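You operate a simulated robot arm through the tools that you are given. There is no shell and no other tool. Be economical: measure what you need, move in short steps, check, and stop when the job is done.

You run a simulated two-armed robot. Do the job below in one go: nothing can be reset, and whatever is moved stays where it is left.

## Task
Brush the flour off the deck, then stand the green paper sack on it.
Fine: use the brown brush and leave it on the ledge of the scale; set the poise to 2 KG; the beam catch stays on. Set down upright: brown brush, what you pick out. What is to be rubbed or washed off counts as gone when no trace of it is left.

It is judged by the outcome, as a careful person would: the job done as asked, and still so three seconds after it is handed in. It fails if anything else is knocked over, pushed out of place, dropped, spilled or broken.

## Robot
Two 7-joint arms with two-finger parallel grippers on one trunk, on a base that drives. Base frame: it is fixed to the floor where the robot stands at the start and does not move with it; the origin is under the middle of the robot, x ahead of it, y to its left, z up. Units: cm, degrees, N and s.
The left shoulder is at the start at [7, 16.3, 93.5], the right one opposite. With the tool pointing down near the work surface each hand reaches from about 34 to 86 cm from the robot's upright axis, wherever it stands, measured 20 degrees to its own side. Places, roughly: beam catch [170, -40, 90]; deck [100, -80, 30]; deck of the scale [110, -80, 30]; ledge of the scale [180, -70, 60]; poise [160, -80, 90]. Payload 3.43 kg a hand.
Tool frame (each hand has its own): the origin (TCP) lies between the finger pads and is the grasp point; the fingertips stand 3.4 cm ahead of it; z points along the fingers, y is the line along which they close. Largest opening 12.8 cm; finger width 2.4, thickness 1.2; the body of the gripper, 4.8 by 13 cm, starts 9.6 cm behind the TCP.
Orientation is that of the tool frame in the base frame, as a unit quaternion [x, y, z, w]. With the fingers straight down and closing along the base's y, the tool's x points along the base's -x, its y along +y and its z along -z.

## Interface
- The arms move only by the tool servo_tool. It takes "left_motion", "right_motion" or both (then of equal length, played together; a hand with none holds still); each is a list of rows, each an object of numbers (a shift or turn left out is 0, a gripper value left out holds the last): "tx", "ty", "tz": the shift along the tool's x, y, z in units of 100 mm (1.0 is 100 mm); "ax", "ay", "az": the turn, a rotation vector about the tool's x, y, z in units of 180 degrees (1.0 is 180 degrees); "jaw": the opening, from 0 (shut) to 1 (fully open). In form: [{"tx": .., "ty": .., "tz": .., "ax": .., "ay": .., "az": .., "jaw": ..}, ...]. A call has 1 to 12 rows; each row is the pose to reach, as a shift and turn from the pose commanded when the call began, along the tool's axes at that moment. A call with a number of a shift or a turn outside -1 to 1 is refused whole. Each row takes 0.2 s and may step no farther than 5 cm and 8.6 degrees from the row before; otherwise, or with a gripper value out of range, the whole call is refused. A pose out of reach is approached as far as the arm can. The call stops where the force on the tool passes 40 N (or 10 N more than at its start, if that is more) or the arm is blocked; 0.2 s more then pass. The fingers move at their own pace (about 15.3 cm/s each) and stop on an object; they squeeze with about 26 N. The grip force told is the motor's: it shows also when the fingers shut on nothing. Time passes only in rows, and 0.2 s behind the last, so rows that repeat a pose let the fingers close. The reply holds the time, the measured pose of the TCP, the force on the tool along the base axes, the opening and the grip force, in the units named above and with some noise, with the torque about the TCP (base axes, N m) and any sound that the robot's microphone picked up, and new pictures: "views" is both (left out), scene, wrist or none (wrist: the cameras of the hands that moved).
- Cameras (640 x 400 px; columns grow to the right, rows downward): "scene" is now at [14.15, -1.06, 119.27]; the picture's right is [-0.24, -0.97, -0.00], its down [-0.39, 0.10, -0.91] and it looks along [0.89, -0.22, -0.41] (base axes); focal length 214 px, centre (320, 200). "left" rides on the left gripper at [7.6, 1.1, -16] in its tool frame; the picture's right is [-0.15, 0.99, 0.00], its down [-0.88, -0.13, -0.46] and it looks along [-0.45, -0.07, 0.89] (tool axes); focal length 234 px, centre (320, 200). "right" rides on the right gripper at [7.6, -1.1, -16] in its tool frame; the picture's right is [0.15, 0.99, 0.00], its down [-0.88, 0.13, -0.46] and it looks along [-0.45, 0.07, 0.89] (tool axes); focal length 234 px, centre (320, 200). There is no depth. A picture from a camera that has moved, and an enlarged one, comes with that camera's place and axes in the base frame and with its lens. The place of the scene camera against the robot may be out by one fixed shift of up to 2.5 cm in any direction.
- slide_trunk(by): slides the trunk up (or, below 0, down) by that many cm; the arms and the scene camera ride with it, the base frame stays. It gives what a move gives, with no picture.
- roll_base(legs): drives the robot by 1 to 6 legs, each [ahead, left, turn to the left] in cm, cm and degrees, along the robot's own axes; the way and the turn of a leg run together, so that a leg with both is an arc; at most 150 cm and 180 degrees a leg. The arms and the cameras ride along, it lands a little off, and it stops where it bumps. It gives what a move gives, and a new picture of the scene camera.
- aim_head(pan, tilt): turns the head with the scene camera to pan (to the left, within 86 degrees either way) and tilt (down, from -29 to 69), counted from straight ahead of the robot. It gives what a move gives, and a new picture of the scene camera.
- enlarge(camera, box): a new picture of the part [left, top, right, bottom] of that camera's present view, enlarged. The clock stands still meanwhile.
- sign_off(): hands the job in; it is judged then, once.

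Go step by step. Nothing tells you exact positions but the pictures and the camera data: compare them with the known pose of the tool, close in by small moves and look again before you grip or let go. The budget is 120 turns and 260 pictures, counting those below and the enlarged ones. Unless the task says otherwise, let go and move clear before handing in, and close with one line.

The tools are called after "Request:" as a command line: name --argument value ..., lists and objects as JSON in quotes. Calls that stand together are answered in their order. servo_tool: Moves the arms, as the interface text tells. Its arguments: {"type":"object","properties":{"left_motion":{"type":"array","items":{"type":"object","properties":{"tx":{"type":"number"},"ty":{"type":"number"},"tz":{"type":"number"},"ax":{"type":"number"},"ay":{"type":"number"},"az":{"type":"number"},"jaw":{"type":"number"}}}},"right_motion":{"type":"array","items":{"type":"object","properties":{"tx":{"type":"number"},"ty":{"type":"number"},"tz":{"type":"number"},"ax":{"type":"number"},"ay":{"type":"number"},"az":{"type":"number"},"jaw":{"type":"number"}}}},"views":{"type":"string","enum":["both","scene","wrist","none"]}},"required":[]} The other tools are called the same way: slide_trunk (by) slides the trunk up or down; roll_base (legs) drives the base; aim_head (pan, tilt) turns the head that bears the scene camera; enlarge (camera, box) takes an enlarged picture of a part of a camera's view; sign_off () hands the job in.

At the start:

```text
t: 0.0
left_tcp_pos: [59.34, -9.49, 113.71]
left_ee_rot: [0.0, 1.0, 0.0, 0.0]
left_wrist_force: [-0.1, 1.0, 0.3]
left_torque: [0.01, 0.02, 0.0]
left_finger_gap: 12.78
left_finger_force: 0.1
right_tcp_pos: [37.81, -46.27, 104.24]
right_ee_rot: [0.0, 1.0, 0.0, 0.0]
right_wrist_force: [0.2, 0.0, -0.6]
right_torque: [-0.01, -0.03, -0.03]
right_finger_gap: 12.8
right_finger_force: 0.1
trunk travel left (down, up): [-41.5, 52.5]
robot x, y, heading: [0.07, 0.01, 0.2]
head pan, tilt: [-13.9, 23.9]
```

scene: 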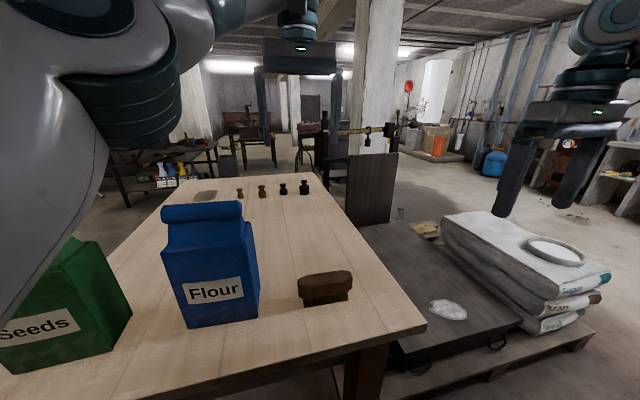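
right: 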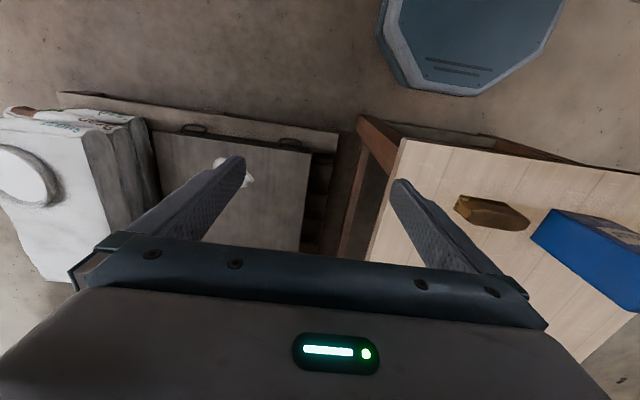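
left: 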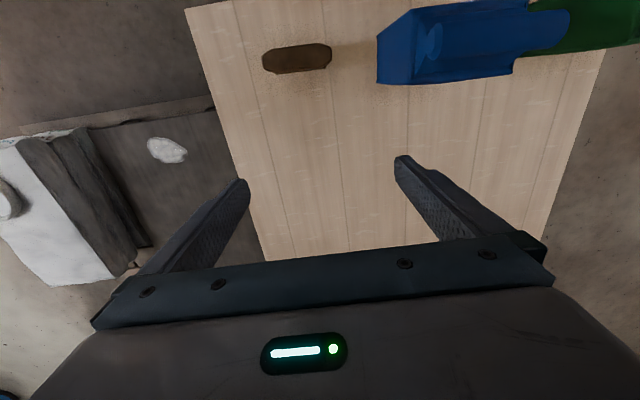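

I see the table with a green Seeds sack, a blue Flour sack and the brown brush. To the right is a platform scale with white flour on its deck and its beam further back. I'll take closer looks first.

Request:
enlarge --camera "scene" --box '[300, 100, 460, 230]'

Request:
enlarge --camera "scene" --box '[280, 200, 620, 400]'

Request:
enlarge --camera "scene" --box '[0, 170, 360, 395]'

```text
3.08 times, centred on (380, 165) of scene
camera zoom: at [14.15, -1.06, 119.27], right [-0.24, -0.97, 0.0], down [-0.39, 0.1, -0.91], along [0.89, -0.22, -0.41], focal length 660 px, centre (135, 308)
```

zoom: 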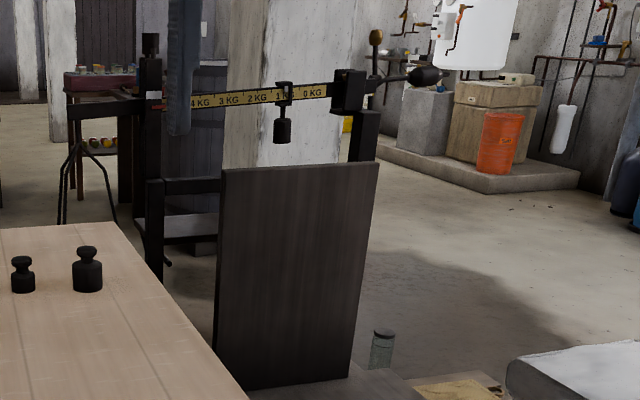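

```text
1.88 times, centred on (450, 300) of scene
camera zoom: at [14.15, -1.06, 119.27], right [-0.24, -0.97, 0.0], down [-0.39, 0.1, -0.91], along [0.89, -0.22, -0.41], focal length 404 px, centre (75, 12)
```

zoom: 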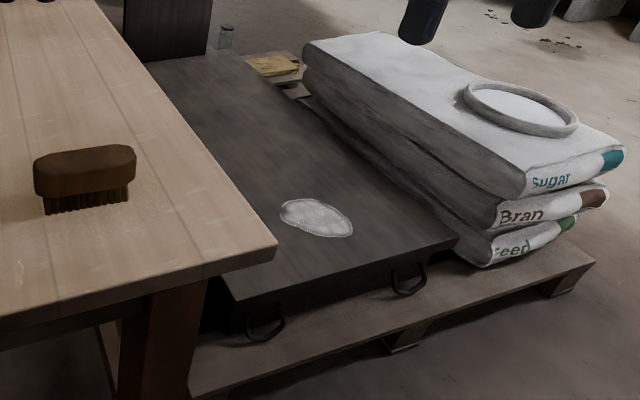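

```text
1.78 times, centred on (180, 282) of scene
camera zoom: at [14.15, -1.06, 119.27], right [-0.24, -0.97, 0.0], down [-0.39, 0.1, -0.91], along [0.89, -0.22, -0.41], focal length 381 px, centre (569, 53)
```

zoom: 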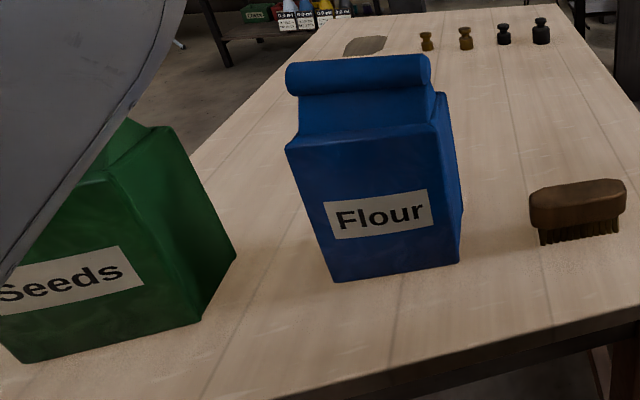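

The brush is at about (48, -11.5) on the table, long along y, and the left hand is hovering over it. I'll move the left hand aside while the right hand approaches and turns so its jaws close along x.

Request:
servo_tool --right_motion '[{"tx": -0.1, "ty": 0.1, "az": -0.0454}, {"tx": -0.2, "ty": 0.2, "az": -0.0908}, {"tx": -0.3, "ty": 0.3, "az": -0.1362}, {"tx": -0.4, "ty": 0.4, "az": -0.1816}, {"tx": -0.5, "ty": 0.5, "az": -0.227}, {"tx": -0.6, "ty": 0.6, "az": -0.2724}, {"tx": -0.7, "ty": 0.7, "az": -0.3178}, {"tx": -0.8, "ty": 0.8, "az": -0.3632}, {"tx": -0.9, "ty": 0.9, "az": -0.4086}, {"tx": -1.0, "ty": 1.0, "az": -0.454}, {"tx": -1.0, "ty": 1.0, "az": -0.5}]' --left_motion '[{"ty": 0.1}, {"ty": 0.2}, {"ty": 0.3}, {"ty": 0.4}, {"ty": 0.5}, {"ty": 0.6}, {"ty": 0.7}, {"ty": 0.8}, {"ty": 0.9}, {"ty": 1.0}, {"ty": 1.0}]' --views "none"

Request:
servo_tool --right_motion '[{"tx": -0.3}, {"tx": -0.6}, {"tx": -1.0}, {"tx": -1.0}]' --left_motion '[{"ty": 0.4}, {"ty": 0.7}, {"ty": 1.0}, {"ty": 1.0}]' --views "none"

Request:
servo_tool --right_motion '[{"tx": -0.3}, {"tx": -0.6}, {"tx": -1.0}, {"tx": -1.0}]' --left_motion '[{"ty": 0.4}, {"ty": 0.7}, {"ty": 1.0}, {"ty": 1.0}]' --views "both"

```text
t: 2.4
left_tcp_pos: [59.42, 0.28, 113.73]
left_ee_rot: [0.001, 1.0, -0.001, 0.001]
left_wrist_force: [-0.8, 0.1, -0.1]
left_torque: [-0.01, 0.04, 0.04]
left_finger_gap: 12.8
left_finger_force: 0.0
right_tcp_pos: [36.31, -21.85, 98.66]
right_ee_rot: [-0.706, 0.708, 0.0, -0.001]
right_wrist_force: [0.2, -0.4, 0.5]
right_torque: [0.04, -0.01, -0.03]
right_finger_gap: 12.82
right_finger_force: 0.0
right hand out of reach, approached as far as the arm can: row 5, 6, 7, 8, 9, 10, 11
trunk travel left (down, up): [-41.5, 52.5]
robot x, y, heading: [-0.32, 0.07, 0.1]
head pan, tilt: [-13.9, 23.9]
```

```text
t: 3.4
left_tcp_pos: [59.31, 10.23, 113.75]
left_ee_rot: [0.0, 1.0, 0.0, 0.0]
left_wrist_force: [0.2, 0.1, 0.3]
left_torque: [0.02, -0.01, -0.01]
left_finger_gap: 12.79
left_finger_force: 0.1
right_tcp_pos: [35.88, -12.13, 98.27]
right_ee_rot: [0.707, -0.707, 0.0, -0.001]
right_wrist_force: [0.0, -1.0, 0.4]
right_torque: [0.1, -0.01, 0.01]
right_finger_gap: 12.78
right_finger_force: 0.1
trunk travel left (down, up): [-41.5, 52.5]
robot x, y, heading: [0.21, -0.2, 0.3]
head pan, tilt: [-13.9, 23.9]
```

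```text
t: 4.4
left_tcp_pos: [59.3, 20.15, 113.62]
left_ee_rot: [0.0, 1.0, 0.0, 0.0]
left_wrist_force: [0.3, -0.3, 0.8]
left_torque: [0.04, 0.01, 0.0]
left_finger_gap: 12.78
left_finger_force: 0.1
right_tcp_pos: [35.47, -2.52, 98.53]
right_ee_rot: [-0.706, 0.708, 0.001, 0.001]
right_wrist_force: [0.7, -0.2, -0.1]
right_torque: [0.05, -0.03, -0.01]
right_finger_gap: 12.78
right_finger_force: 0.0
trunk travel left (down, up): [-41.5, 52.5]
robot x, y, heading: [-0.19, -0.03, -0.1]
head pan, tilt: [-13.9, 23.9]
camera scene: at [14.16, -1.25, 119.26], right [-0.24, -0.97, 0.0], down [-0.39, 0.1, -0.91], along [0.89, -0.22, -0.41], focal length 214 px, centre (320, 200)
camera right: at [36.59, -10.08, 114.44], right [-0.99, -0.15, 0.0], down [-0.13, 0.88, 0.46], along [-0.07, 0.45, -0.89], focal length 234 px, centre (320, 200)
camera left: at [51.62, 21.32, 129.49], right [0.15, 0.99, 0.0], down [0.88, -0.13, 0.46], along [0.45, -0.06, -0.89], focal length 234 px, centre (320, 200)
```

scene: 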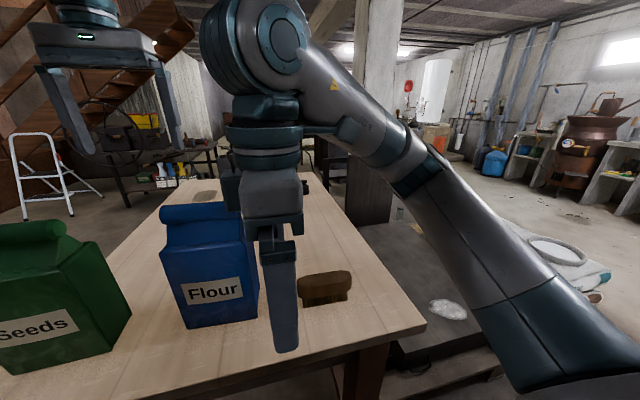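
right: 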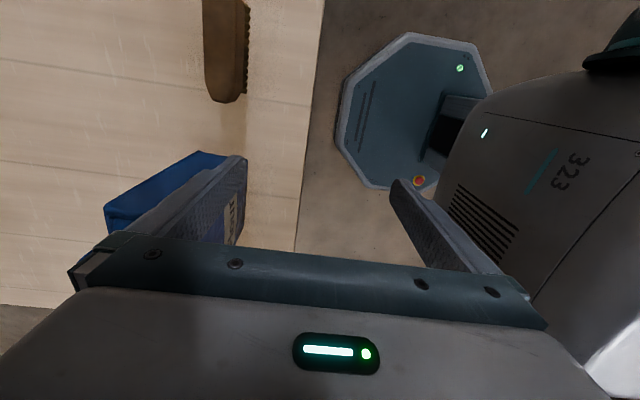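
left: 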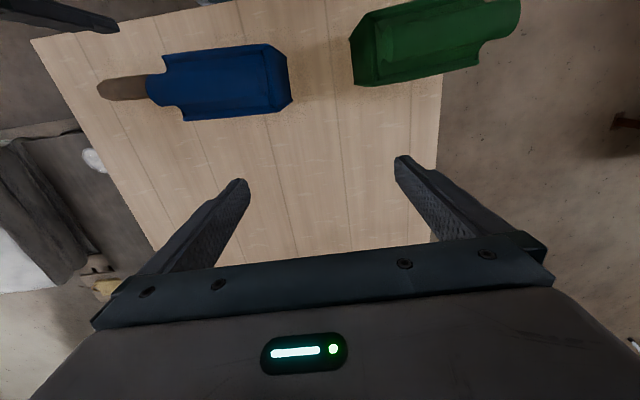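

The right hand is now too near the blue sack. The brush's +y end is at about (47.8, -6), so I'll move the hand back over the brush centre at roughly (47.8, -12).

Request:
servo_tool --right_motion '[{"tx": 0.32}, {"tx": 0.64}, {"tx": 0.95}, {"tx": 0.95, "ty": -0.3}, {"tx": 0.95, "ty": -0.65}, {"tx": 0.95, "ty": -1.0}, {"tx": 0.95, "ty": -1.0}]' --views "none"

Request:
servo_tool --right_motion '[{"ty": -0.22}, {"ty": -0.22}]' --views "both"

```text
t: 6.0
left_tcp_pos: [59.23, 20.44, 113.71]
left_ee_rot: [0.0, 1.0, 0.0, 0.0]
left_wrist_force: [-0.3, 0.1, 0.6]
left_torque: [0.0, 0.03, -0.01]
left_finger_gap: 12.81
left_finger_force: 0.0
right_tcp_pos: [43.59, -11.31, 97.65]
right_ee_rot: [-0.706, 0.708, -0.001, 0.0]
right_wrist_force: [-0.1, -0.2, -0.6]
right_torque: [0.03, -0.03, 0.01]
right_finger_gap: 12.81
right_finger_force: 0.0
right hand out of reach, approached as far as the arm can: row 6, 7
trunk travel left (down, up): [-41.5, 52.5]
robot x, y, heading: [-0.0, 0.07, 0.1]
head pan, tilt: [-13.9, 23.9]
```

```text
t: 6.6
left_tcp_pos: [59.28, 20.4, 113.66]
left_ee_rot: [0.0, 1.0, 0.0, 0.0]
left_wrist_force: [0.0, -0.3, -1.1]
left_torque: [0.01, -0.01, -0.01]
left_finger_gap: 12.8
left_finger_force: 0.1
right_tcp_pos: [43.91, -10.27, 97.28]
right_ee_rot: [-0.706, 0.708, -0.001, 0.001]
right_wrist_force: [-0.1, -0.5, 0.2]
right_torque: [0.02, 0.0, 0.0]
right_finger_gap: 12.79
right_finger_force: 0.0
right hand out of reach, approached as far as the arm can: row 1, 2
trunk travel left (down, up): [-41.5, 52.5]
robot x, y, heading: [-0.06, -0.29, -0.0]
head pan, tilt: [-13.9, 23.9]
camera scene: at [14.14, -1.07, 119.27], right [-0.24, -0.97, 0.0], down [-0.39, 0.1, -0.91], along [0.89, -0.22, -0.41], focal length 214 px, centre (320, 200)
camera right: at [45.09, -17.97, 113.2], right [-0.99, -0.14, 0.0], down [-0.13, 0.88, 0.46], along [-0.06, 0.45, -0.89], focal length 234 px, centre (320, 200)
```

scene: 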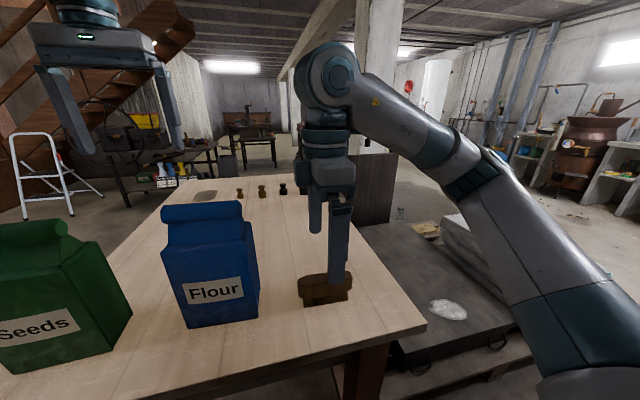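
right: 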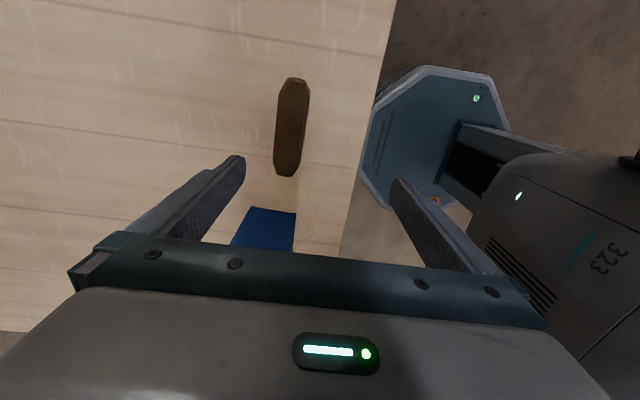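

This wrist orientation is up against a joint limit, so I'll turn the hand 180° for the mirrored grip, which should be freer.

Request:
servo_tool --right_motion '[{"tx": 0.1, "az": 0.0454}, {"tx": 0.2, "az": 0.0908}, {"tx": 0.2, "az": 0.1362}, {"tx": 0.2, "az": 0.1816}, {"tx": 0.2, "az": 0.227}, {"tx": 0.2, "az": 0.2724}, {"tx": 0.2, "az": 0.3178}, {"tx": 0.2, "az": 0.3632}, {"tx": 0.2, "az": 0.4086}, {"tx": 0.2, "az": 0.454}, {"tx": 0.2, "az": 0.5}]' --views "none"

Request:
servo_tool --right_motion '[{"az": 0.0454}, {"az": 0.0908}, {"az": 0.1362}, {"az": 0.1816}, {"az": 0.227}, {"az": 0.2724}, {"az": 0.3178}, {"az": 0.3632}, {"az": 0.4086}, {"az": 0.454}, {"az": 0.5}]' --views "wrist"

```text
t: 9.0
left_tcp_pos: [59.29, 20.31, 113.71]
left_ee_rot: [-0.001, 1.0, -0.001, 0.0]
left_wrist_force: [0.5, -1.1, 0.2]
left_torque: [-0.02, 0.03, -0.04]
left_finger_gap: 12.82
left_finger_force: 0.1
right_tcp_pos: [44.0, -12.3, 97.41]
right_ee_rot: [0.001, 1.0, 0.001, 0.0]
right_wrist_force: [-0.6, -0.7, 0.9]
right_torque: [-0.01, 0.0, 0.0]
right_finger_gap: 12.82
right_finger_force: 0.0
trunk travel left (down, up): [-41.5, 52.5]
robot x, y, heading: [0.14, 0.36, 0.0]
head pan, tilt: [-13.9, 23.9]
```

```text
t: 11.4
left_tcp_pos: [59.24, 20.46, 113.68]
left_ee_rot: [0.001, 1.0, -0.001, 0.0]
left_wrist_force: [0.2, -0.9, 0.4]
left_torque: [0.01, 0.0, -0.03]
left_finger_gap: 12.81
left_finger_force: 0.0
right_tcp_pos: [44.0, -12.39, 97.24]
right_ee_rot: [0.707, 0.707, 0.0, -0.001]
right_wrist_force: [-0.5, -0.5, 0.1]
right_torque: [0.01, 0.02, 0.05]
right_finger_gap: 12.81
right_finger_force: 0.0
trunk travel left (down, up): [-41.5, 52.5]
robot x, y, heading: [-0.05, 0.2, -0.0]
head pan, tilt: [-13.9, 23.9]
camera right: at [42.89, -4.75, 113.24], right [0.99, 0.14, 0.0], down [0.13, -0.88, 0.46], along [0.07, -0.45, -0.89], focal length 234 px, centre (320, 200)
```

right: 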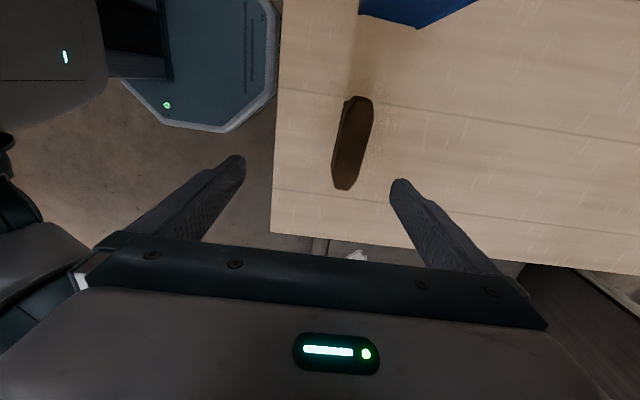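

Now I have a clean view. The brush centre is about (48.0, -11.8), about 12 cm long, 3.3 cm wide and turned by about 4°. I'll align and go down part way.

Request:
servo_tool --right_motion '[{"tx": 0.06, "ty": 0.4, "az": -0.022}, {"tx": 0.06, "ty": 0.4, "tz": 0.4, "az": -0.022}, {"tx": 0.06, "ty": 0.4, "tz": 0.9, "az": -0.022}, {"tx": 0.06, "ty": 0.4, "tz": 0.9, "az": -0.022}]' --views "both"

```text
t: 12.4
left_tcp_pos: [59.23, 20.44, 113.67]
left_ee_rot: [0.0, 1.0, -0.001, 0.0]
left_wrist_force: [-0.3, 0.1, 0.3]
left_torque: [0.01, -0.03, -0.01]
left_finger_gap: 12.78
left_finger_force: 0.1
right_tcp_pos: [48.1, -12.04, 88.61]
right_ee_rot: [0.682, 0.731, 0.0, 0.0]
right_wrist_force: [-0.5, 0.9, 0.2]
right_torque: [0.0, -0.04, 0.0]
right_finger_gap: 12.79
right_finger_force: 0.0
trunk travel left (down, up): [-41.5, 52.5]
robot x, y, heading: [-0.01, 0.06, 0.1]
head pan, tilt: [-13.9, 23.9]
camera scene: at [14.09, -1.02, 119.28], right [-0.24, -0.97, 0.0], down [-0.39, 0.1, -0.91], along [0.89, -0.22, -0.4], focal length 214 px, centre (320, 200)
camera right: at [46.42, -4.44, 104.49], right [0.98, 0.21, 0.0], down [0.19, -0.87, 0.46], along [0.1, -0.45, -0.89], focal length 234 px, centre (320, 200)
```

scene: 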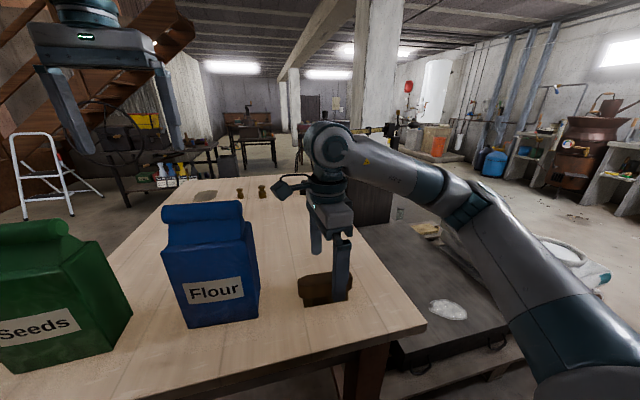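
right: 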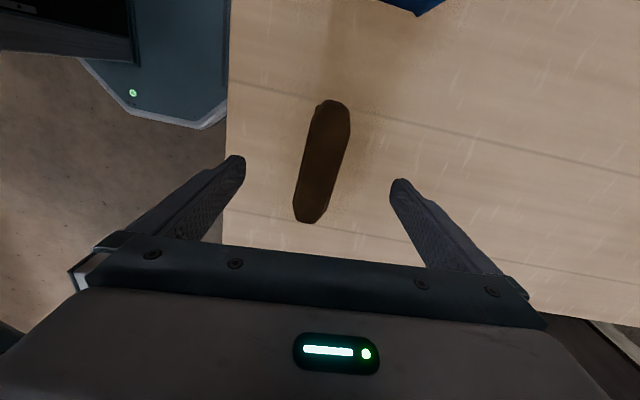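

Against the brush, the hand is slightly over-rotated, so I'll undo the 4° turn and descend to grip height.

Request:
servo_tool --right_motion '[{"tx": 0.02, "tz": 0.2, "az": 0.022}, {"tx": 0.02, "tz": 0.4, "az": 0.022}, {"tx": 0.02, "tz": 0.52, "az": 0.022}, {"tx": 0.02, "tz": 0.52, "az": 0.022}]' --views "both"

Request:
enlarge --camera "scene" --box '[270, 200, 400, 320]'

```text
t: 13.4
left_tcp_pos: [59.13, 20.37, 113.77]
left_ee_rot: [0.0, 1.0, 0.001, 0.001]
left_wrist_force: [0.3, 0.1, -0.3]
left_torque: [0.03, 0.03, -0.02]
left_finger_gap: 12.82
left_finger_force: 0.2
right_tcp_pos: [48.27, -11.53, 83.23]
right_ee_rot: [0.707, 0.707, 0.0, 0.0]
right_wrist_force: [0.5, 0.2, -0.2]
right_torque: [0.0, -0.01, 0.02]
right_finger_gap: 12.81
right_finger_force: 0.1
trunk travel left (down, up): [-41.5, 52.5]
robot x, y, heading: [0.13, -0.04, -0.3]
head pan, tilt: [-13.9, 23.9]
camera scene: at [14.15, -1.04, 119.27], right [-0.24, -0.97, 0.0], down [-0.39, 0.1, -0.91], along [0.89, -0.22, -0.41], focal length 214 px, centre (320, 200)
camera right: at [47.08, -3.97, 99.19], right [0.99, 0.15, 0.0], down [0.13, -0.88, 0.46], along [0.07, -0.45, -0.89], focal length 234 px, centre (320, 200)
```

scene: 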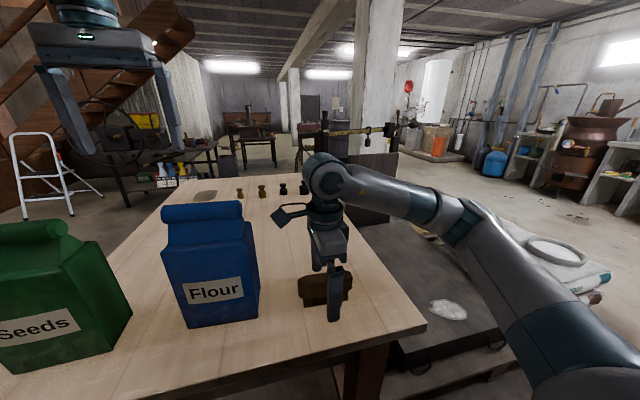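
right: 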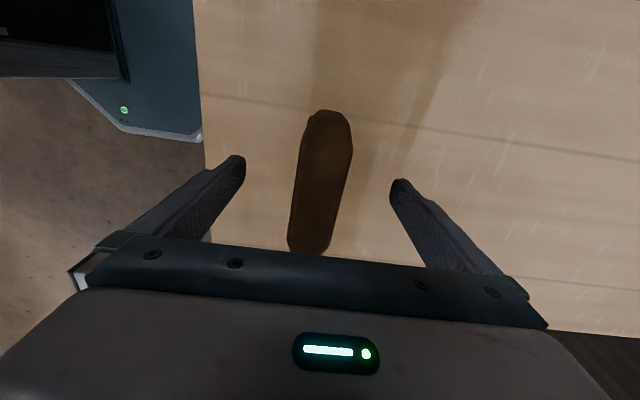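

```text
3.33 times, centred on (335, 260) of scene
camera zoom: at [14.15, -1.04, 119.27], right [-0.24, -0.97, 0.0], down [-0.39, 0.1, -0.91], along [0.89, -0.22, -0.41], focal length 715 px, centre (270, 0)
```

zoom: 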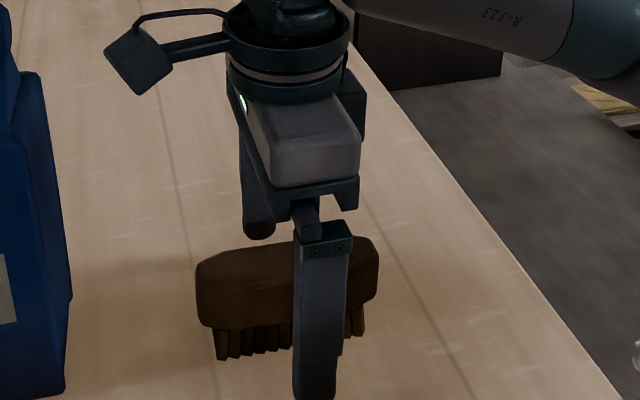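

The brush sits between the fingers and roughly centred, so I'll close on it.

Request:
servo_tool --right_motion '[{"jaw": 0.4}, {"jaw": 0.3}, {"jaw": 0.2}, {"jaw": 0.1}, {"jaw": 0.1}]' --views "wrist"

```text
t: 14.6
left_tcp_pos: [59.13, 20.44, 113.72]
left_ee_rot: [0.0, 1.0, 0.0, 0.0]
left_wrist_force: [0.4, 0.0, 0.1]
left_torque: [-0.01, -0.02, -0.01]
left_finger_gap: 12.81
left_finger_force: 0.1
right_tcp_pos: [48.22, -11.42, 83.19]
right_ee_rot: [0.707, 0.708, 0.0, 0.0]
right_wrist_force: [-0.8, -1.0, 1.1]
right_torque: [-0.01, 0.0, 0.02]
right_finger_gap: 3.56
right_finger_force: 26.4
trunk travel left (down, up): [-41.5, 52.5]
robot x, y, heading: [0.13, -0.15, 0.1]
head pan, tilt: [-13.9, 23.9]
camera right: at [47.07, -3.97, 99.21], right [0.99, 0.15, 0.0], down [0.13, -0.88, 0.46], along [0.07, -0.45, -0.89], focal length 234 px, centre (320, 200)
```

right: 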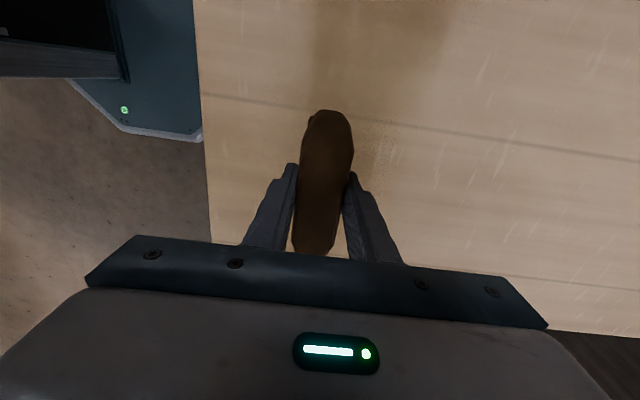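

The brush is held. I'll lift it and carry it to the right while the left hand turns and moves toward the green sack, which I put at about x 47–55, y 30–44.

Request:
servo_tool --right_motion '[{"tz": -0.2}, {"tz": -0.5}, {"tz": -0.8}, {"tz": -1.0}, {"tz": -1.0, "tx": -0.2}, {"tz": -1.0, "tx": -0.4}, {"tz": -1.0, "tx": -0.6}, {"tz": -1.0, "tx": -0.8}, {"tz": -1.0, "tx": -1.0}, {"tz": -1.0, "tx": -1.0}, {"tz": -1.0, "tx": -1.0}]' --left_motion '[{"ty": 0.1, "az": 0.0454, "tz": -0.1}, {"ty": 0.2, "az": 0.0908, "tz": -0.2}, {"ty": 0.3, "az": 0.1362, "tz": -0.3}, {"ty": 0.4, "az": 0.1816, "tz": -0.4}, {"ty": 0.5, "az": 0.227, "tz": -0.5}, {"ty": 0.6, "az": 0.2724, "tz": -0.5}, {"ty": 0.7, "az": 0.3178, "tz": -0.5}, {"ty": 0.8, "az": 0.3632, "tz": -0.5}, {"ty": 0.9, "az": 0.4086, "tz": -0.5}, {"ty": 1.0, "az": 0.454, "tz": -0.5}, {"ty": 1.0, "az": 0.5, "tz": -0.5}]' --views "both"

```text
t: 17.0
left_tcp_pos: [38.79, 13.57, 106.04]
left_ee_rot: [0.702, 0.712, -0.002, 0.003]
left_wrist_force: [-0.3, 0.5, 1.5]
left_torque: [0.04, -0.04, -0.03]
left_finger_gap: 12.79
left_finger_force: 0.0
left hand out of reach, approached as far as the arm can: row 4, 5, 6, 7, 8, 9, 10, 11
right_tcp_pos: [48.17, -21.55, 93.14]
right_ee_rot: [0.707, 0.707, 0.001, -0.001]
right_wrist_force: [-0.3, -0.4, -1.4]
right_torque: [0.01, 0.01, 0.02]
right_finger_gap: 3.57
right_finger_force: 25.9
trunk travel left (down, up): [-41.5, 52.5]
robot x, y, heading: [-0.08, 0.08, -0.1]
head pan, tilt: [-13.9, 23.9]
camera scene: at [14.13, -1.17, 119.27], right [-0.24, -0.97, 0.0], down [-0.39, 0.1, -0.91], along [0.89, -0.22, -0.41], focal length 214 px, centre (320, 200)
camera right: at [47.04, -13.97, 109.09], right [0.99, 0.15, 0.0], down [0.13, -0.88, 0.45], along [0.07, -0.45, -0.89], focal length 234 px, centre (320, 200)
camera left: at [39.73, 21.31, 121.86], right [0.99, -0.13, 0.0], down [-0.12, -0.88, 0.46], along [-0.06, -0.46, -0.89], focal length 234 px, centre (320, 200)
```

scene: 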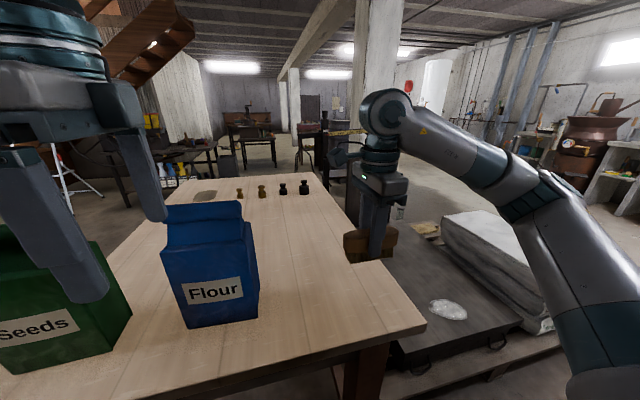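
right: 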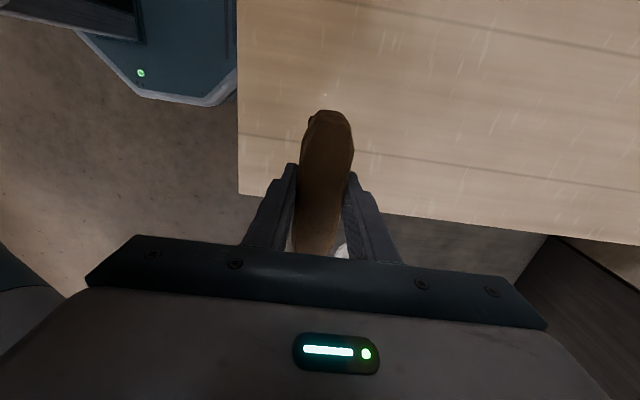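
left: 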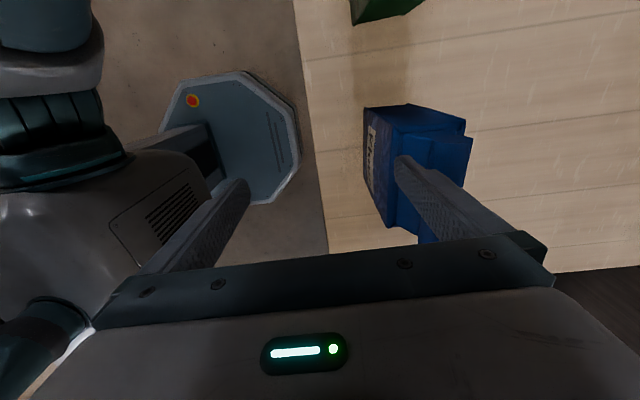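

The left hand turned the limited way and was pulled toward the blue sack. I'll raise it and turn it back the other way.

Request:
servo_tool --left_motion '[{"tz": -0.3}, {"tz": -0.6}, {"tz": -0.9}, {"tz": -0.9, "az": -0.045}, {"tz": -0.9, "az": -0.09}, {"tz": -0.9, "az": -0.135}, {"tz": -0.9, "az": -0.18}, {"tz": -0.9, "az": -0.225}, {"tz": -0.9, "az": -0.27}, {"tz": -0.9, "az": -0.315}, {"tz": -0.9, "az": -0.36}, {"tz": -0.9, "az": -0.405}]' --views "none"

Request:
servo_tool --left_motion '[{"az": -0.045}, {"az": -0.09}, {"az": -0.135}, {"az": -0.18}, {"az": -0.225}, {"az": -0.27}, {"az": -0.315}, {"az": -0.36}, {"az": -0.405}, {"az": -0.45}, {"az": -0.495}, {"az": -0.54}]' --views "none"

Request:
servo_tool --left_motion '[{"az": -0.03}, {"az": -0.055}, {"az": -0.055}]' --views "both"

```text
t: 19.6
left_tcp_pos: [38.9, 14.72, 114.41]
left_ee_rot: [0.147, 0.989, 0.0, 0.0]
left_wrist_force: [0.0, -0.4, 0.7]
left_torque: [0.02, -0.02, 0.0]
left_finger_gap: 12.82
left_finger_force: 0.0
left hand out of reach, approached as far as the arm can: row 1, 2, 3, 4
right_tcp_pos: [48.2, -21.49, 93.18]
right_ee_rot: [0.707, 0.707, 0.0, 0.0]
right_wrist_force: [-0.2, 0.2, -2.4]
right_torque: [0.0, 0.0, 0.02]
right_finger_gap: 3.59
right_finger_force: 26.6
trunk travel left (down, up): [-41.5, 52.5]
robot x, y, heading: [-0.23, -0.13, 0.3]
head pan, tilt: [-13.9, 23.9]
```

```text
t: 22.2
left_tcp_pos: [39.03, 14.84, 114.39]
left_ee_rot: [-0.645, 0.764, 0.0, -0.001]
left_wrist_force: [0.2, -0.1, -0.1]
left_torque: [-0.04, -0.02, 0.0]
left_finger_gap: 12.85
left_finger_force: 0.1
right_tcp_pos: [48.17, -21.51, 93.13]
right_ee_rot: [0.706, 0.708, 0.0, 0.0]
right_wrist_force: [-0.7, -0.3, -2.0]
right_torque: [-0.02, -0.01, 0.0]
right_finger_gap: 3.55
right_finger_force: 26.6
trunk travel left (down, up): [-41.5, 52.5]
robot x, y, heading: [0.04, -0.19, -0.1]
head pan, tilt: [-13.9, 23.9]
```

```text
t: 23.0
left_tcp_pos: [39.11, 14.91, 114.4]
left_ee_rot: [0.708, -0.706, 0.001, 0.0]
left_wrist_force: [-0.5, 0.2, 0.2]
left_torque: [-0.03, 0.0, 0.02]
left_finger_gap: 12.8
left_finger_force: 0.1
right_tcp_pos: [48.23, -21.54, 93.19]
right_ee_rot: [0.706, 0.708, -0.001, 0.0]
right_wrist_force: [1.0, -0.1, -1.9]
right_torque: [0.04, 0.01, -0.01]
right_finger_gap: 3.55
right_finger_force: 26.0
trunk travel left (down, up): [-41.5, 52.5]
robot x, y, heading: [-0.24, -0.04, 0.1]
head pan, tilt: [-13.9, 23.9]
camera scene: at [14.17, -1.05, 119.26], right [-0.24, -0.97, 0.0], down [-0.39, 0.1, -0.91], along [0.89, -0.22, -0.41], focal length 214 px, centre (320, 200)
camera left: at [37.88, 7.33, 130.2], right [-0.99, 0.14, 0.0], down [0.13, 0.88, 0.46], along [0.07, 0.45, -0.89], focal length 234 px, centre (320, 200)
```

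scene: 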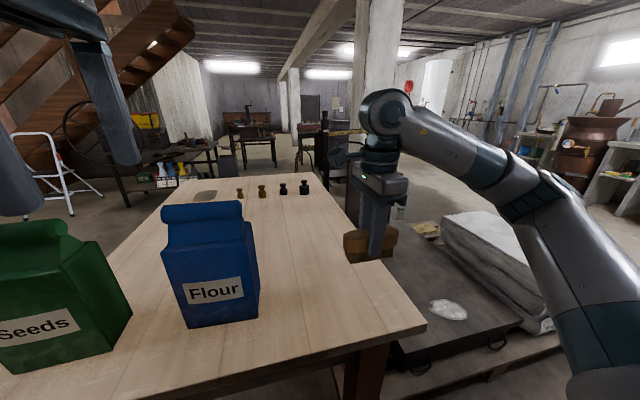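
left: 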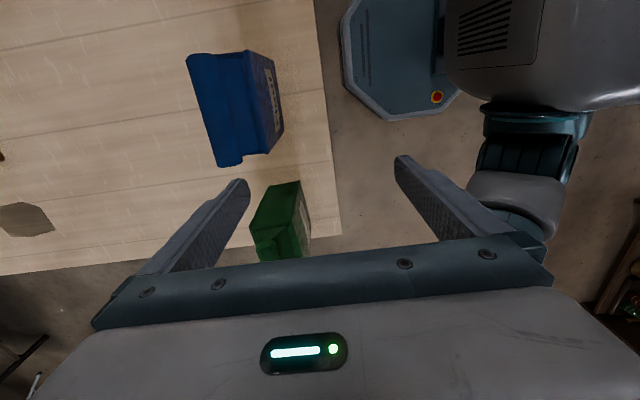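

The left hand is now in the comfortable orientation. I'll move it over the green sack.

Request:
servo_tool --left_motion '[{"tx": -0.35, "ty": -0.3}, {"tx": -0.7, "ty": -0.65}, {"tx": -1.0, "ty": -1.0}, {"tx": -1.0, "ty": -1.0}]' --views "none"

Request:
servo_tool --left_motion '[{"tx": -0.35, "ty": -0.1}, {"tx": -0.7, "ty": -0.2}, {"tx": -1.0, "ty": -0.2}, {"tx": -1.0, "ty": -0.2}]' --views "both"

```text
t: 24.0
left_tcp_pos: [49.07, 24.9, 114.41]
left_ee_rot: [-0.707, 0.707, -0.001, 0.0]
left_wrist_force: [-0.5, -0.3, 0.7]
left_torque: [0.04, -0.02, 0.01]
left_finger_gap: 12.79
left_finger_force: 0.1
right_tcp_pos: [48.1, -21.45, 93.13]
right_ee_rot: [0.707, 0.707, 0.0, 0.0]
right_wrist_force: [0.3, -0.7, -2.3]
right_torque: [0.03, -0.05, -0.01]
right_finger_gap: 3.6
right_finger_force: 26.0
trunk travel left (down, up): [-41.5, 52.5]
robot x, y, heading: [0.03, -0.1, -0.1]
head pan, tilt: [-13.9, 23.9]
```

```text
t: 25.0
left_tcp_pos: [50.99, 34.8, 114.76]
left_ee_rot: [-0.707, 0.707, 0.0, -0.001]
left_wrist_force: [0.1, 0.3, 0.1]
left_torque: [0.02, 0.01, 0.04]
left_finger_gap: 12.8
left_finger_force: 0.1
right_tcp_pos: [48.23, -21.46, 93.08]
right_ee_rot: [0.707, 0.707, 0.0, -0.001]
right_wrist_force: [-0.3, -0.6, -1.4]
right_torque: [0.01, 0.01, -0.04]
right_finger_gap: 3.55
right_finger_force: 26.6
trunk travel left (down, up): [-41.5, 52.5]
robot x, y, heading: [0.11, 0.11, -0.1]
head pan, tilt: [-13.9, 23.9]
camera scene: at [14.2, -1.1, 119.26], right [-0.24, -0.97, 0.0], down [-0.39, 0.1, -0.91], along [0.89, -0.22, -0.41], focal length 214 px, centre (320, 200)
camera left: at [49.88, 27.32, 130.54], right [-0.99, 0.15, 0.0], down [0.13, 0.88, 0.46], along [0.07, 0.45, -0.89], focal length 234 px, centre (320, 200)
```

scene: 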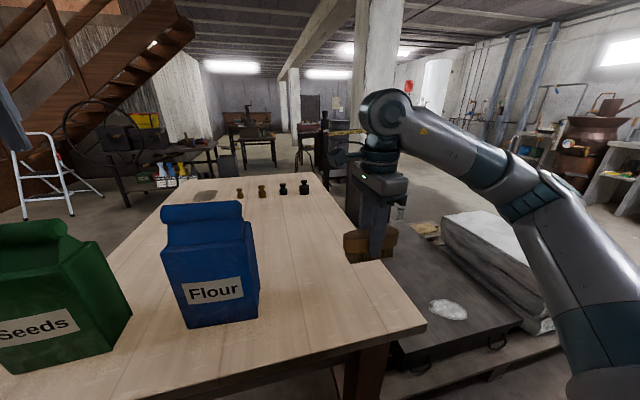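
left: 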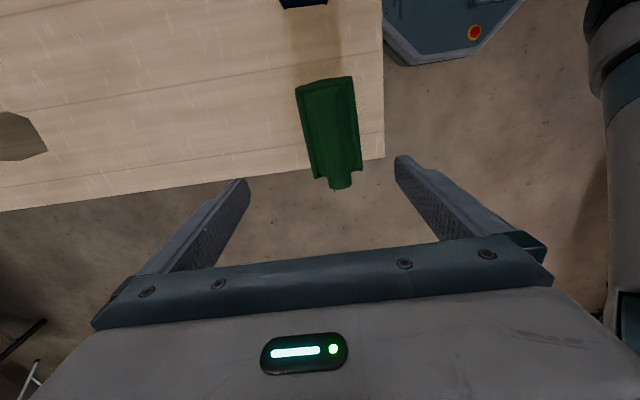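

The left hand is over the sack; the sack looks centred at about (49.3, 34) and 7.5 cm thick. I'll turn the head to judge its height before descending.

Request:
aim_head --pan 35 --tilt 25

Request:
servo_tool --left_motion '[{"ty": 0.17, "tx": 0.05}, {"ty": 0.17, "tx": 0.05, "tz": 0.5}, {"ty": 0.17, "tx": 0.05, "tz": 0.8}, {"ty": 0.17, "tx": 0.05, "tz": 0.8}]' --views "both"

```text
t: 26.2
left_tcp_pos: [51.05, 34.85, 114.68]
left_ee_rot: [-0.707, 0.707, 0.0, 0.0]
left_wrist_force: [0.5, -0.6, 0.5]
left_torque: [0.0, 0.01, 0.02]
left_finger_gap: 12.84
left_finger_force: 0.2
right_tcp_pos: [48.21, -21.42, 93.02]
right_ee_rot: [0.707, 0.707, 0.0, 0.0]
right_wrist_force: [-0.3, -0.2, -0.8]
right_torque: [0.02, -0.02, 0.04]
right_finger_gap: 3.59
right_finger_force: 26.2
trunk travel left (down, up): [-41.5, 52.5]
robot x, y, heading: [0.1, -0.48, 0.0]
head pan, tilt: [35.0, 25.0]
camera scene: at [12.75, 6.46, 119.09], right [0.57, -0.82, 0.0], down [-0.35, -0.24, -0.91], along [0.74, 0.52, -0.42], focal length 214 px, centre (320, 200)
```

scene: 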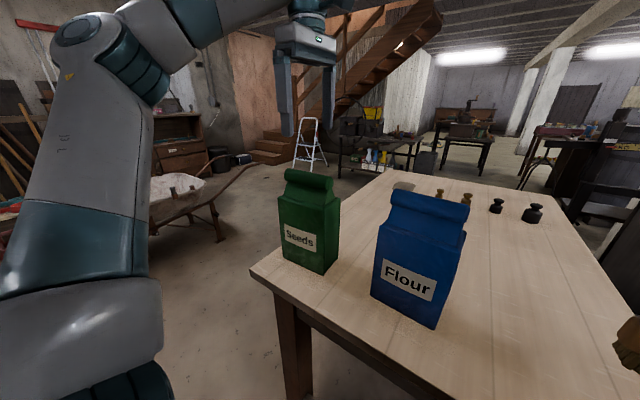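

```text
t: 27.2
left_tcp_pos: [49.59, 34.08, 106.55]
left_ee_rot: [0.708, -0.706, 0.0, 0.0]
left_wrist_force: [1.1, 0.0, -0.6]
left_torque: [-0.01, 0.02, 0.0]
left_finger_gap: 12.81
left_finger_force: 0.1
right_tcp_pos: [48.09, -21.54, 93.16]
right_ee_rot: [0.708, 0.706, 0.0, 0.0]
right_wrist_force: [0.4, -0.3, -2.1]
right_torque: [-0.02, 0.01, 0.03]
right_finger_gap: 3.58
right_finger_force: 26.6
trunk travel left (down, up): [-41.5, 52.5]
robot x, y, heading: [-0.36, -0.05, -0.1]
head pan, tilt: [35.0, 25.0]
camera scene: at [12.76, 6.46, 119.09], right [0.57, -0.82, 0.0], down [-0.35, -0.24, -0.91], along [0.74, 0.52, -0.42], focal length 214 px, centre (320, 200)
camera left: at [48.27, 26.55, 122.38], right [-0.99, 0.15, 0.0], down [0.13, 0.88, 0.46], along [0.07, 0.45, -0.89], focal length 234 px, centre (320, 200)
```

scene: 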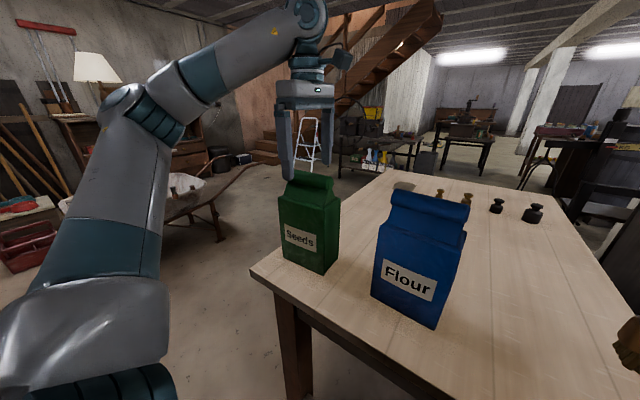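
left: 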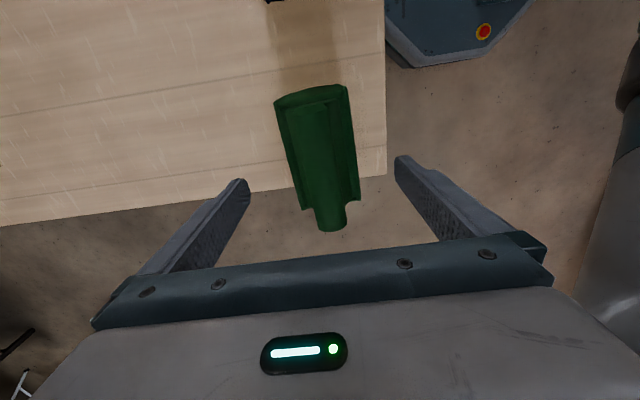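

The sack's top is at z about 102, with shoulders at about 96. I'll descend to TCP z about 96.5 and check clearance under the palm.

Request:
servo_tool --left_motion '[{"tz": 0.3}, {"tz": 0.6}, {"tz": 0.8}, {"tz": 1.0}, {"tz": 1.0}]' --views "both"

Request:
enlarge --camera "scene" --box '[240, 60, 400, 290]'

```text
t: 28.4
left_tcp_pos: [49.29, 34.21, 96.47]
left_ee_rot: [-0.707, 0.707, 0.0, 0.0]
left_wrist_force: [0.4, -0.6, 0.3]
left_torque: [0.02, -0.02, 0.01]
left_finger_gap: 12.81
left_finger_force: 0.1
right_tcp_pos: [48.27, -21.51, 93.07]
right_ee_rot: [0.707, 0.707, 0.0, 0.0]
right_wrist_force: [0.1, 0.1, -1.4]
right_torque: [0.03, -0.02, -0.03]
right_finger_gap: 3.58
right_finger_force: 25.6
trunk travel left (down, up): [-41.5, 52.5]
robot x, y, heading: [0.06, -0.29, -0.2]
head pan, tilt: [35.0, 25.0]
camera scene: at [12.73, 6.44, 119.09], right [0.57, -0.82, 0.0], down [-0.35, -0.24, -0.91], along [0.74, 0.52, -0.42], focal length 214 px, centre (320, 200)
camera left: at [48.07, 26.72, 112.25], right [-0.99, 0.15, 0.0], down [0.13, 0.88, 0.46], along [0.07, 0.45, -0.89], focal length 234 px, centre (320, 200)
```

scene: 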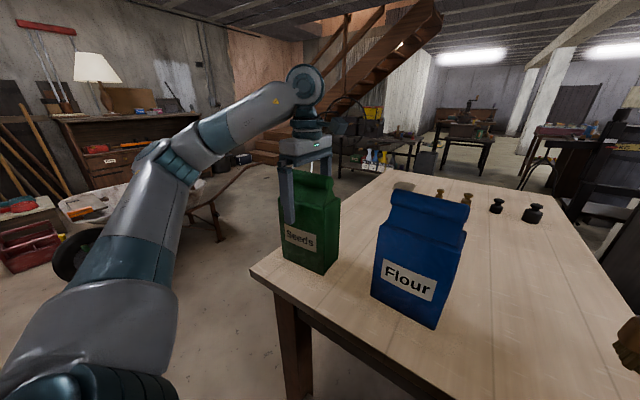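
left: 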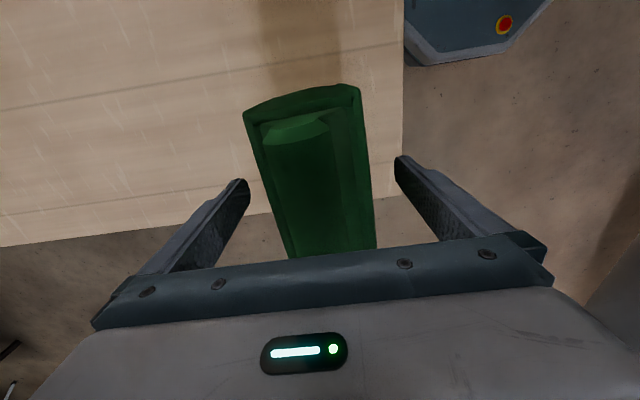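

```text
1.74 times, centred on (320, 175) of scene
camera zoom: at [12.73, 6.44, 119.09], right [0.57, -0.82, 0.0], down [-0.35, -0.24, -0.91], along [0.74, 0.52, -0.42], focal length 373 px, centre (320, 244)
```

zoom: 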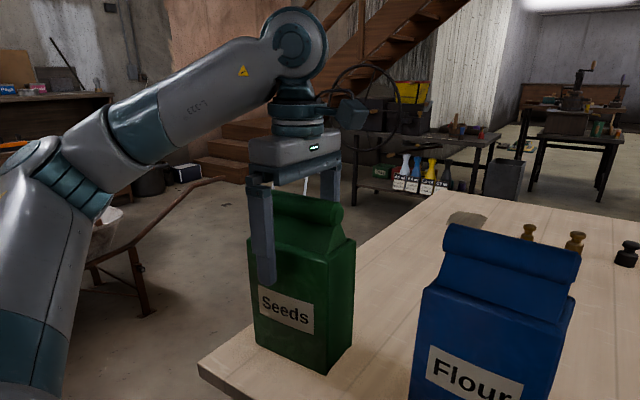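

There is clearance between the palm and the roll. I'll descend 1.5 cm more and close gently.

Request:
servo_tool --left_motion '[{"tz": 0.08}, {"tz": 0.16}, {"tz": 0.16, "jaw": 0.8}, {"tz": 0.16, "jaw": 0.68}, {"tz": 0.16, "jaw": 0.6}, {"tz": 0.16, "jaw": 0.5}, {"tz": 0.16, "jaw": 0.4}, {"tz": 0.16, "jaw": 0.3}]' --views "both"

```text
t: 30.2
left_tcp_pos: [49.35, 34.26, 94.96]
left_ee_rot: [0.708, -0.707, 0.0, 0.001]
left_wrist_force: [7.4, 1.8, 5.4]
left_torque: [-0.11, -0.37, 0.34]
left_finger_gap: 9.09
left_finger_force: 25.7
right_tcp_pos: [48.18, -21.32, 93.08]
right_ee_rot: [0.707, 0.707, 0.0, 0.0]
right_wrist_force: [0.5, 0.3, -2.1]
right_torque: [-0.01, -0.01, 0.01]
right_finger_gap: 3.6
right_finger_force: 26.3
trunk travel left (down, up): [-41.5, 52.5]
robot x, y, heading: [-0.01, 0.27, 0.0]
head pan, tilt: [35.0, 25.0]
camera scene: at [12.81, 6.46, 119.08], right [0.57, -0.82, 0.0], down [-0.35, -0.24, -0.91], along [0.74, 0.52, -0.42], focal length 214 px, centre (320, 200)
camera left: at [48.09, 26.77, 110.72], right [-0.99, 0.15, 0.0], down [0.13, 0.88, 0.46], along [0.07, 0.45, -0.89], focal length 234 px, centre (320, 200)
```

scene: 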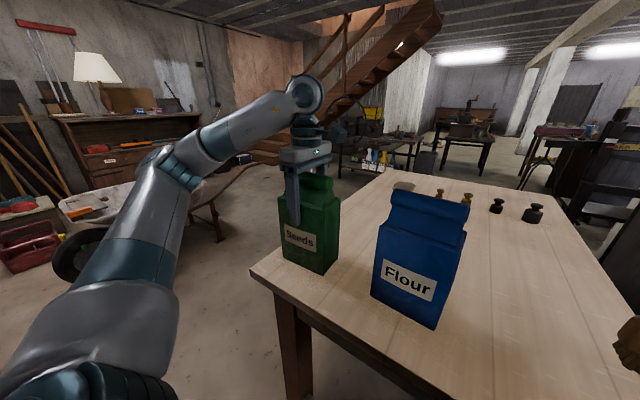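
left: 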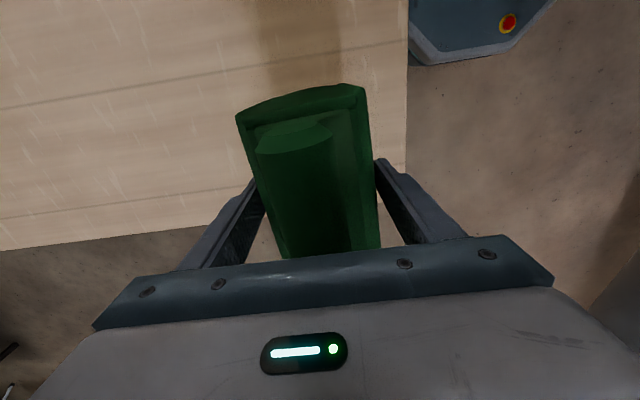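

The sack is gripped with a 9.1 cm opening. I'll lift it straight up and check the weight.

Request:
servo_tool --left_motion '[{"tz": -0.1}, {"tz": -0.3}, {"tz": -0.5}, {"tz": -0.7}, {"tz": -0.9}, {"tz": -0.9}]' --views "both"

```text
t: 31.6
left_tcp_pos: [49.52, 34.41, 103.77]
left_ee_rot: [0.707, -0.707, 0.0, 0.001]
left_wrist_force: [0.3, 0.0, -19.7]
left_torque: [0.01, 0.01, 0.0]
left_finger_gap: 9.12
left_finger_force: 26.2
right_tcp_pos: [48.33, -21.38, 93.01]
right_ee_rot: [0.706, 0.708, -0.002, 0.0]
right_wrist_force: [0.5, 0.7, -0.8]
right_torque: [-0.01, 0.01, 0.03]
right_finger_gap: 3.58
right_finger_force: 26.2
trunk travel left (down, up): [-41.5, 52.5]
robot x, y, heading: [0.0, -0.13, 0.0]
head pan, tilt: [35.0, 25.0]
camera scene: at [12.93, 6.6, 119.05], right [0.57, -0.82, 0.0], down [-0.35, -0.24, -0.91], along [0.74, 0.52, -0.42], focal length 214 px, centre (320, 200)
camera left: at [48.34, 26.95, 119.49], right [-0.99, 0.15, 0.0], down [0.13, 0.88, 0.45], along [0.06, 0.45, -0.89], focal length 234 px, centre (320, 200)
```

scene: 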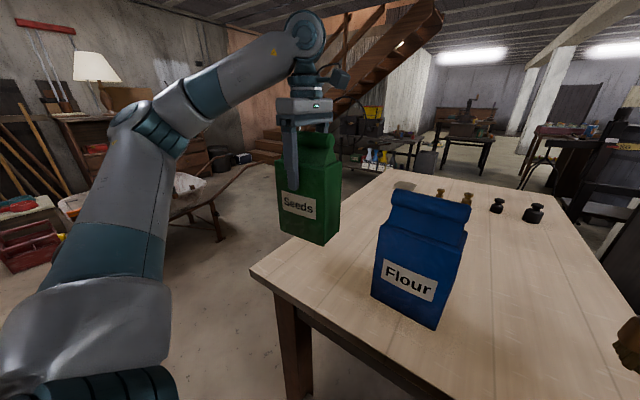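
left: 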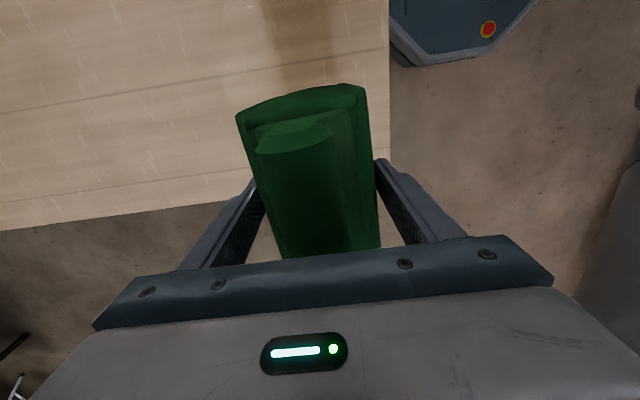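

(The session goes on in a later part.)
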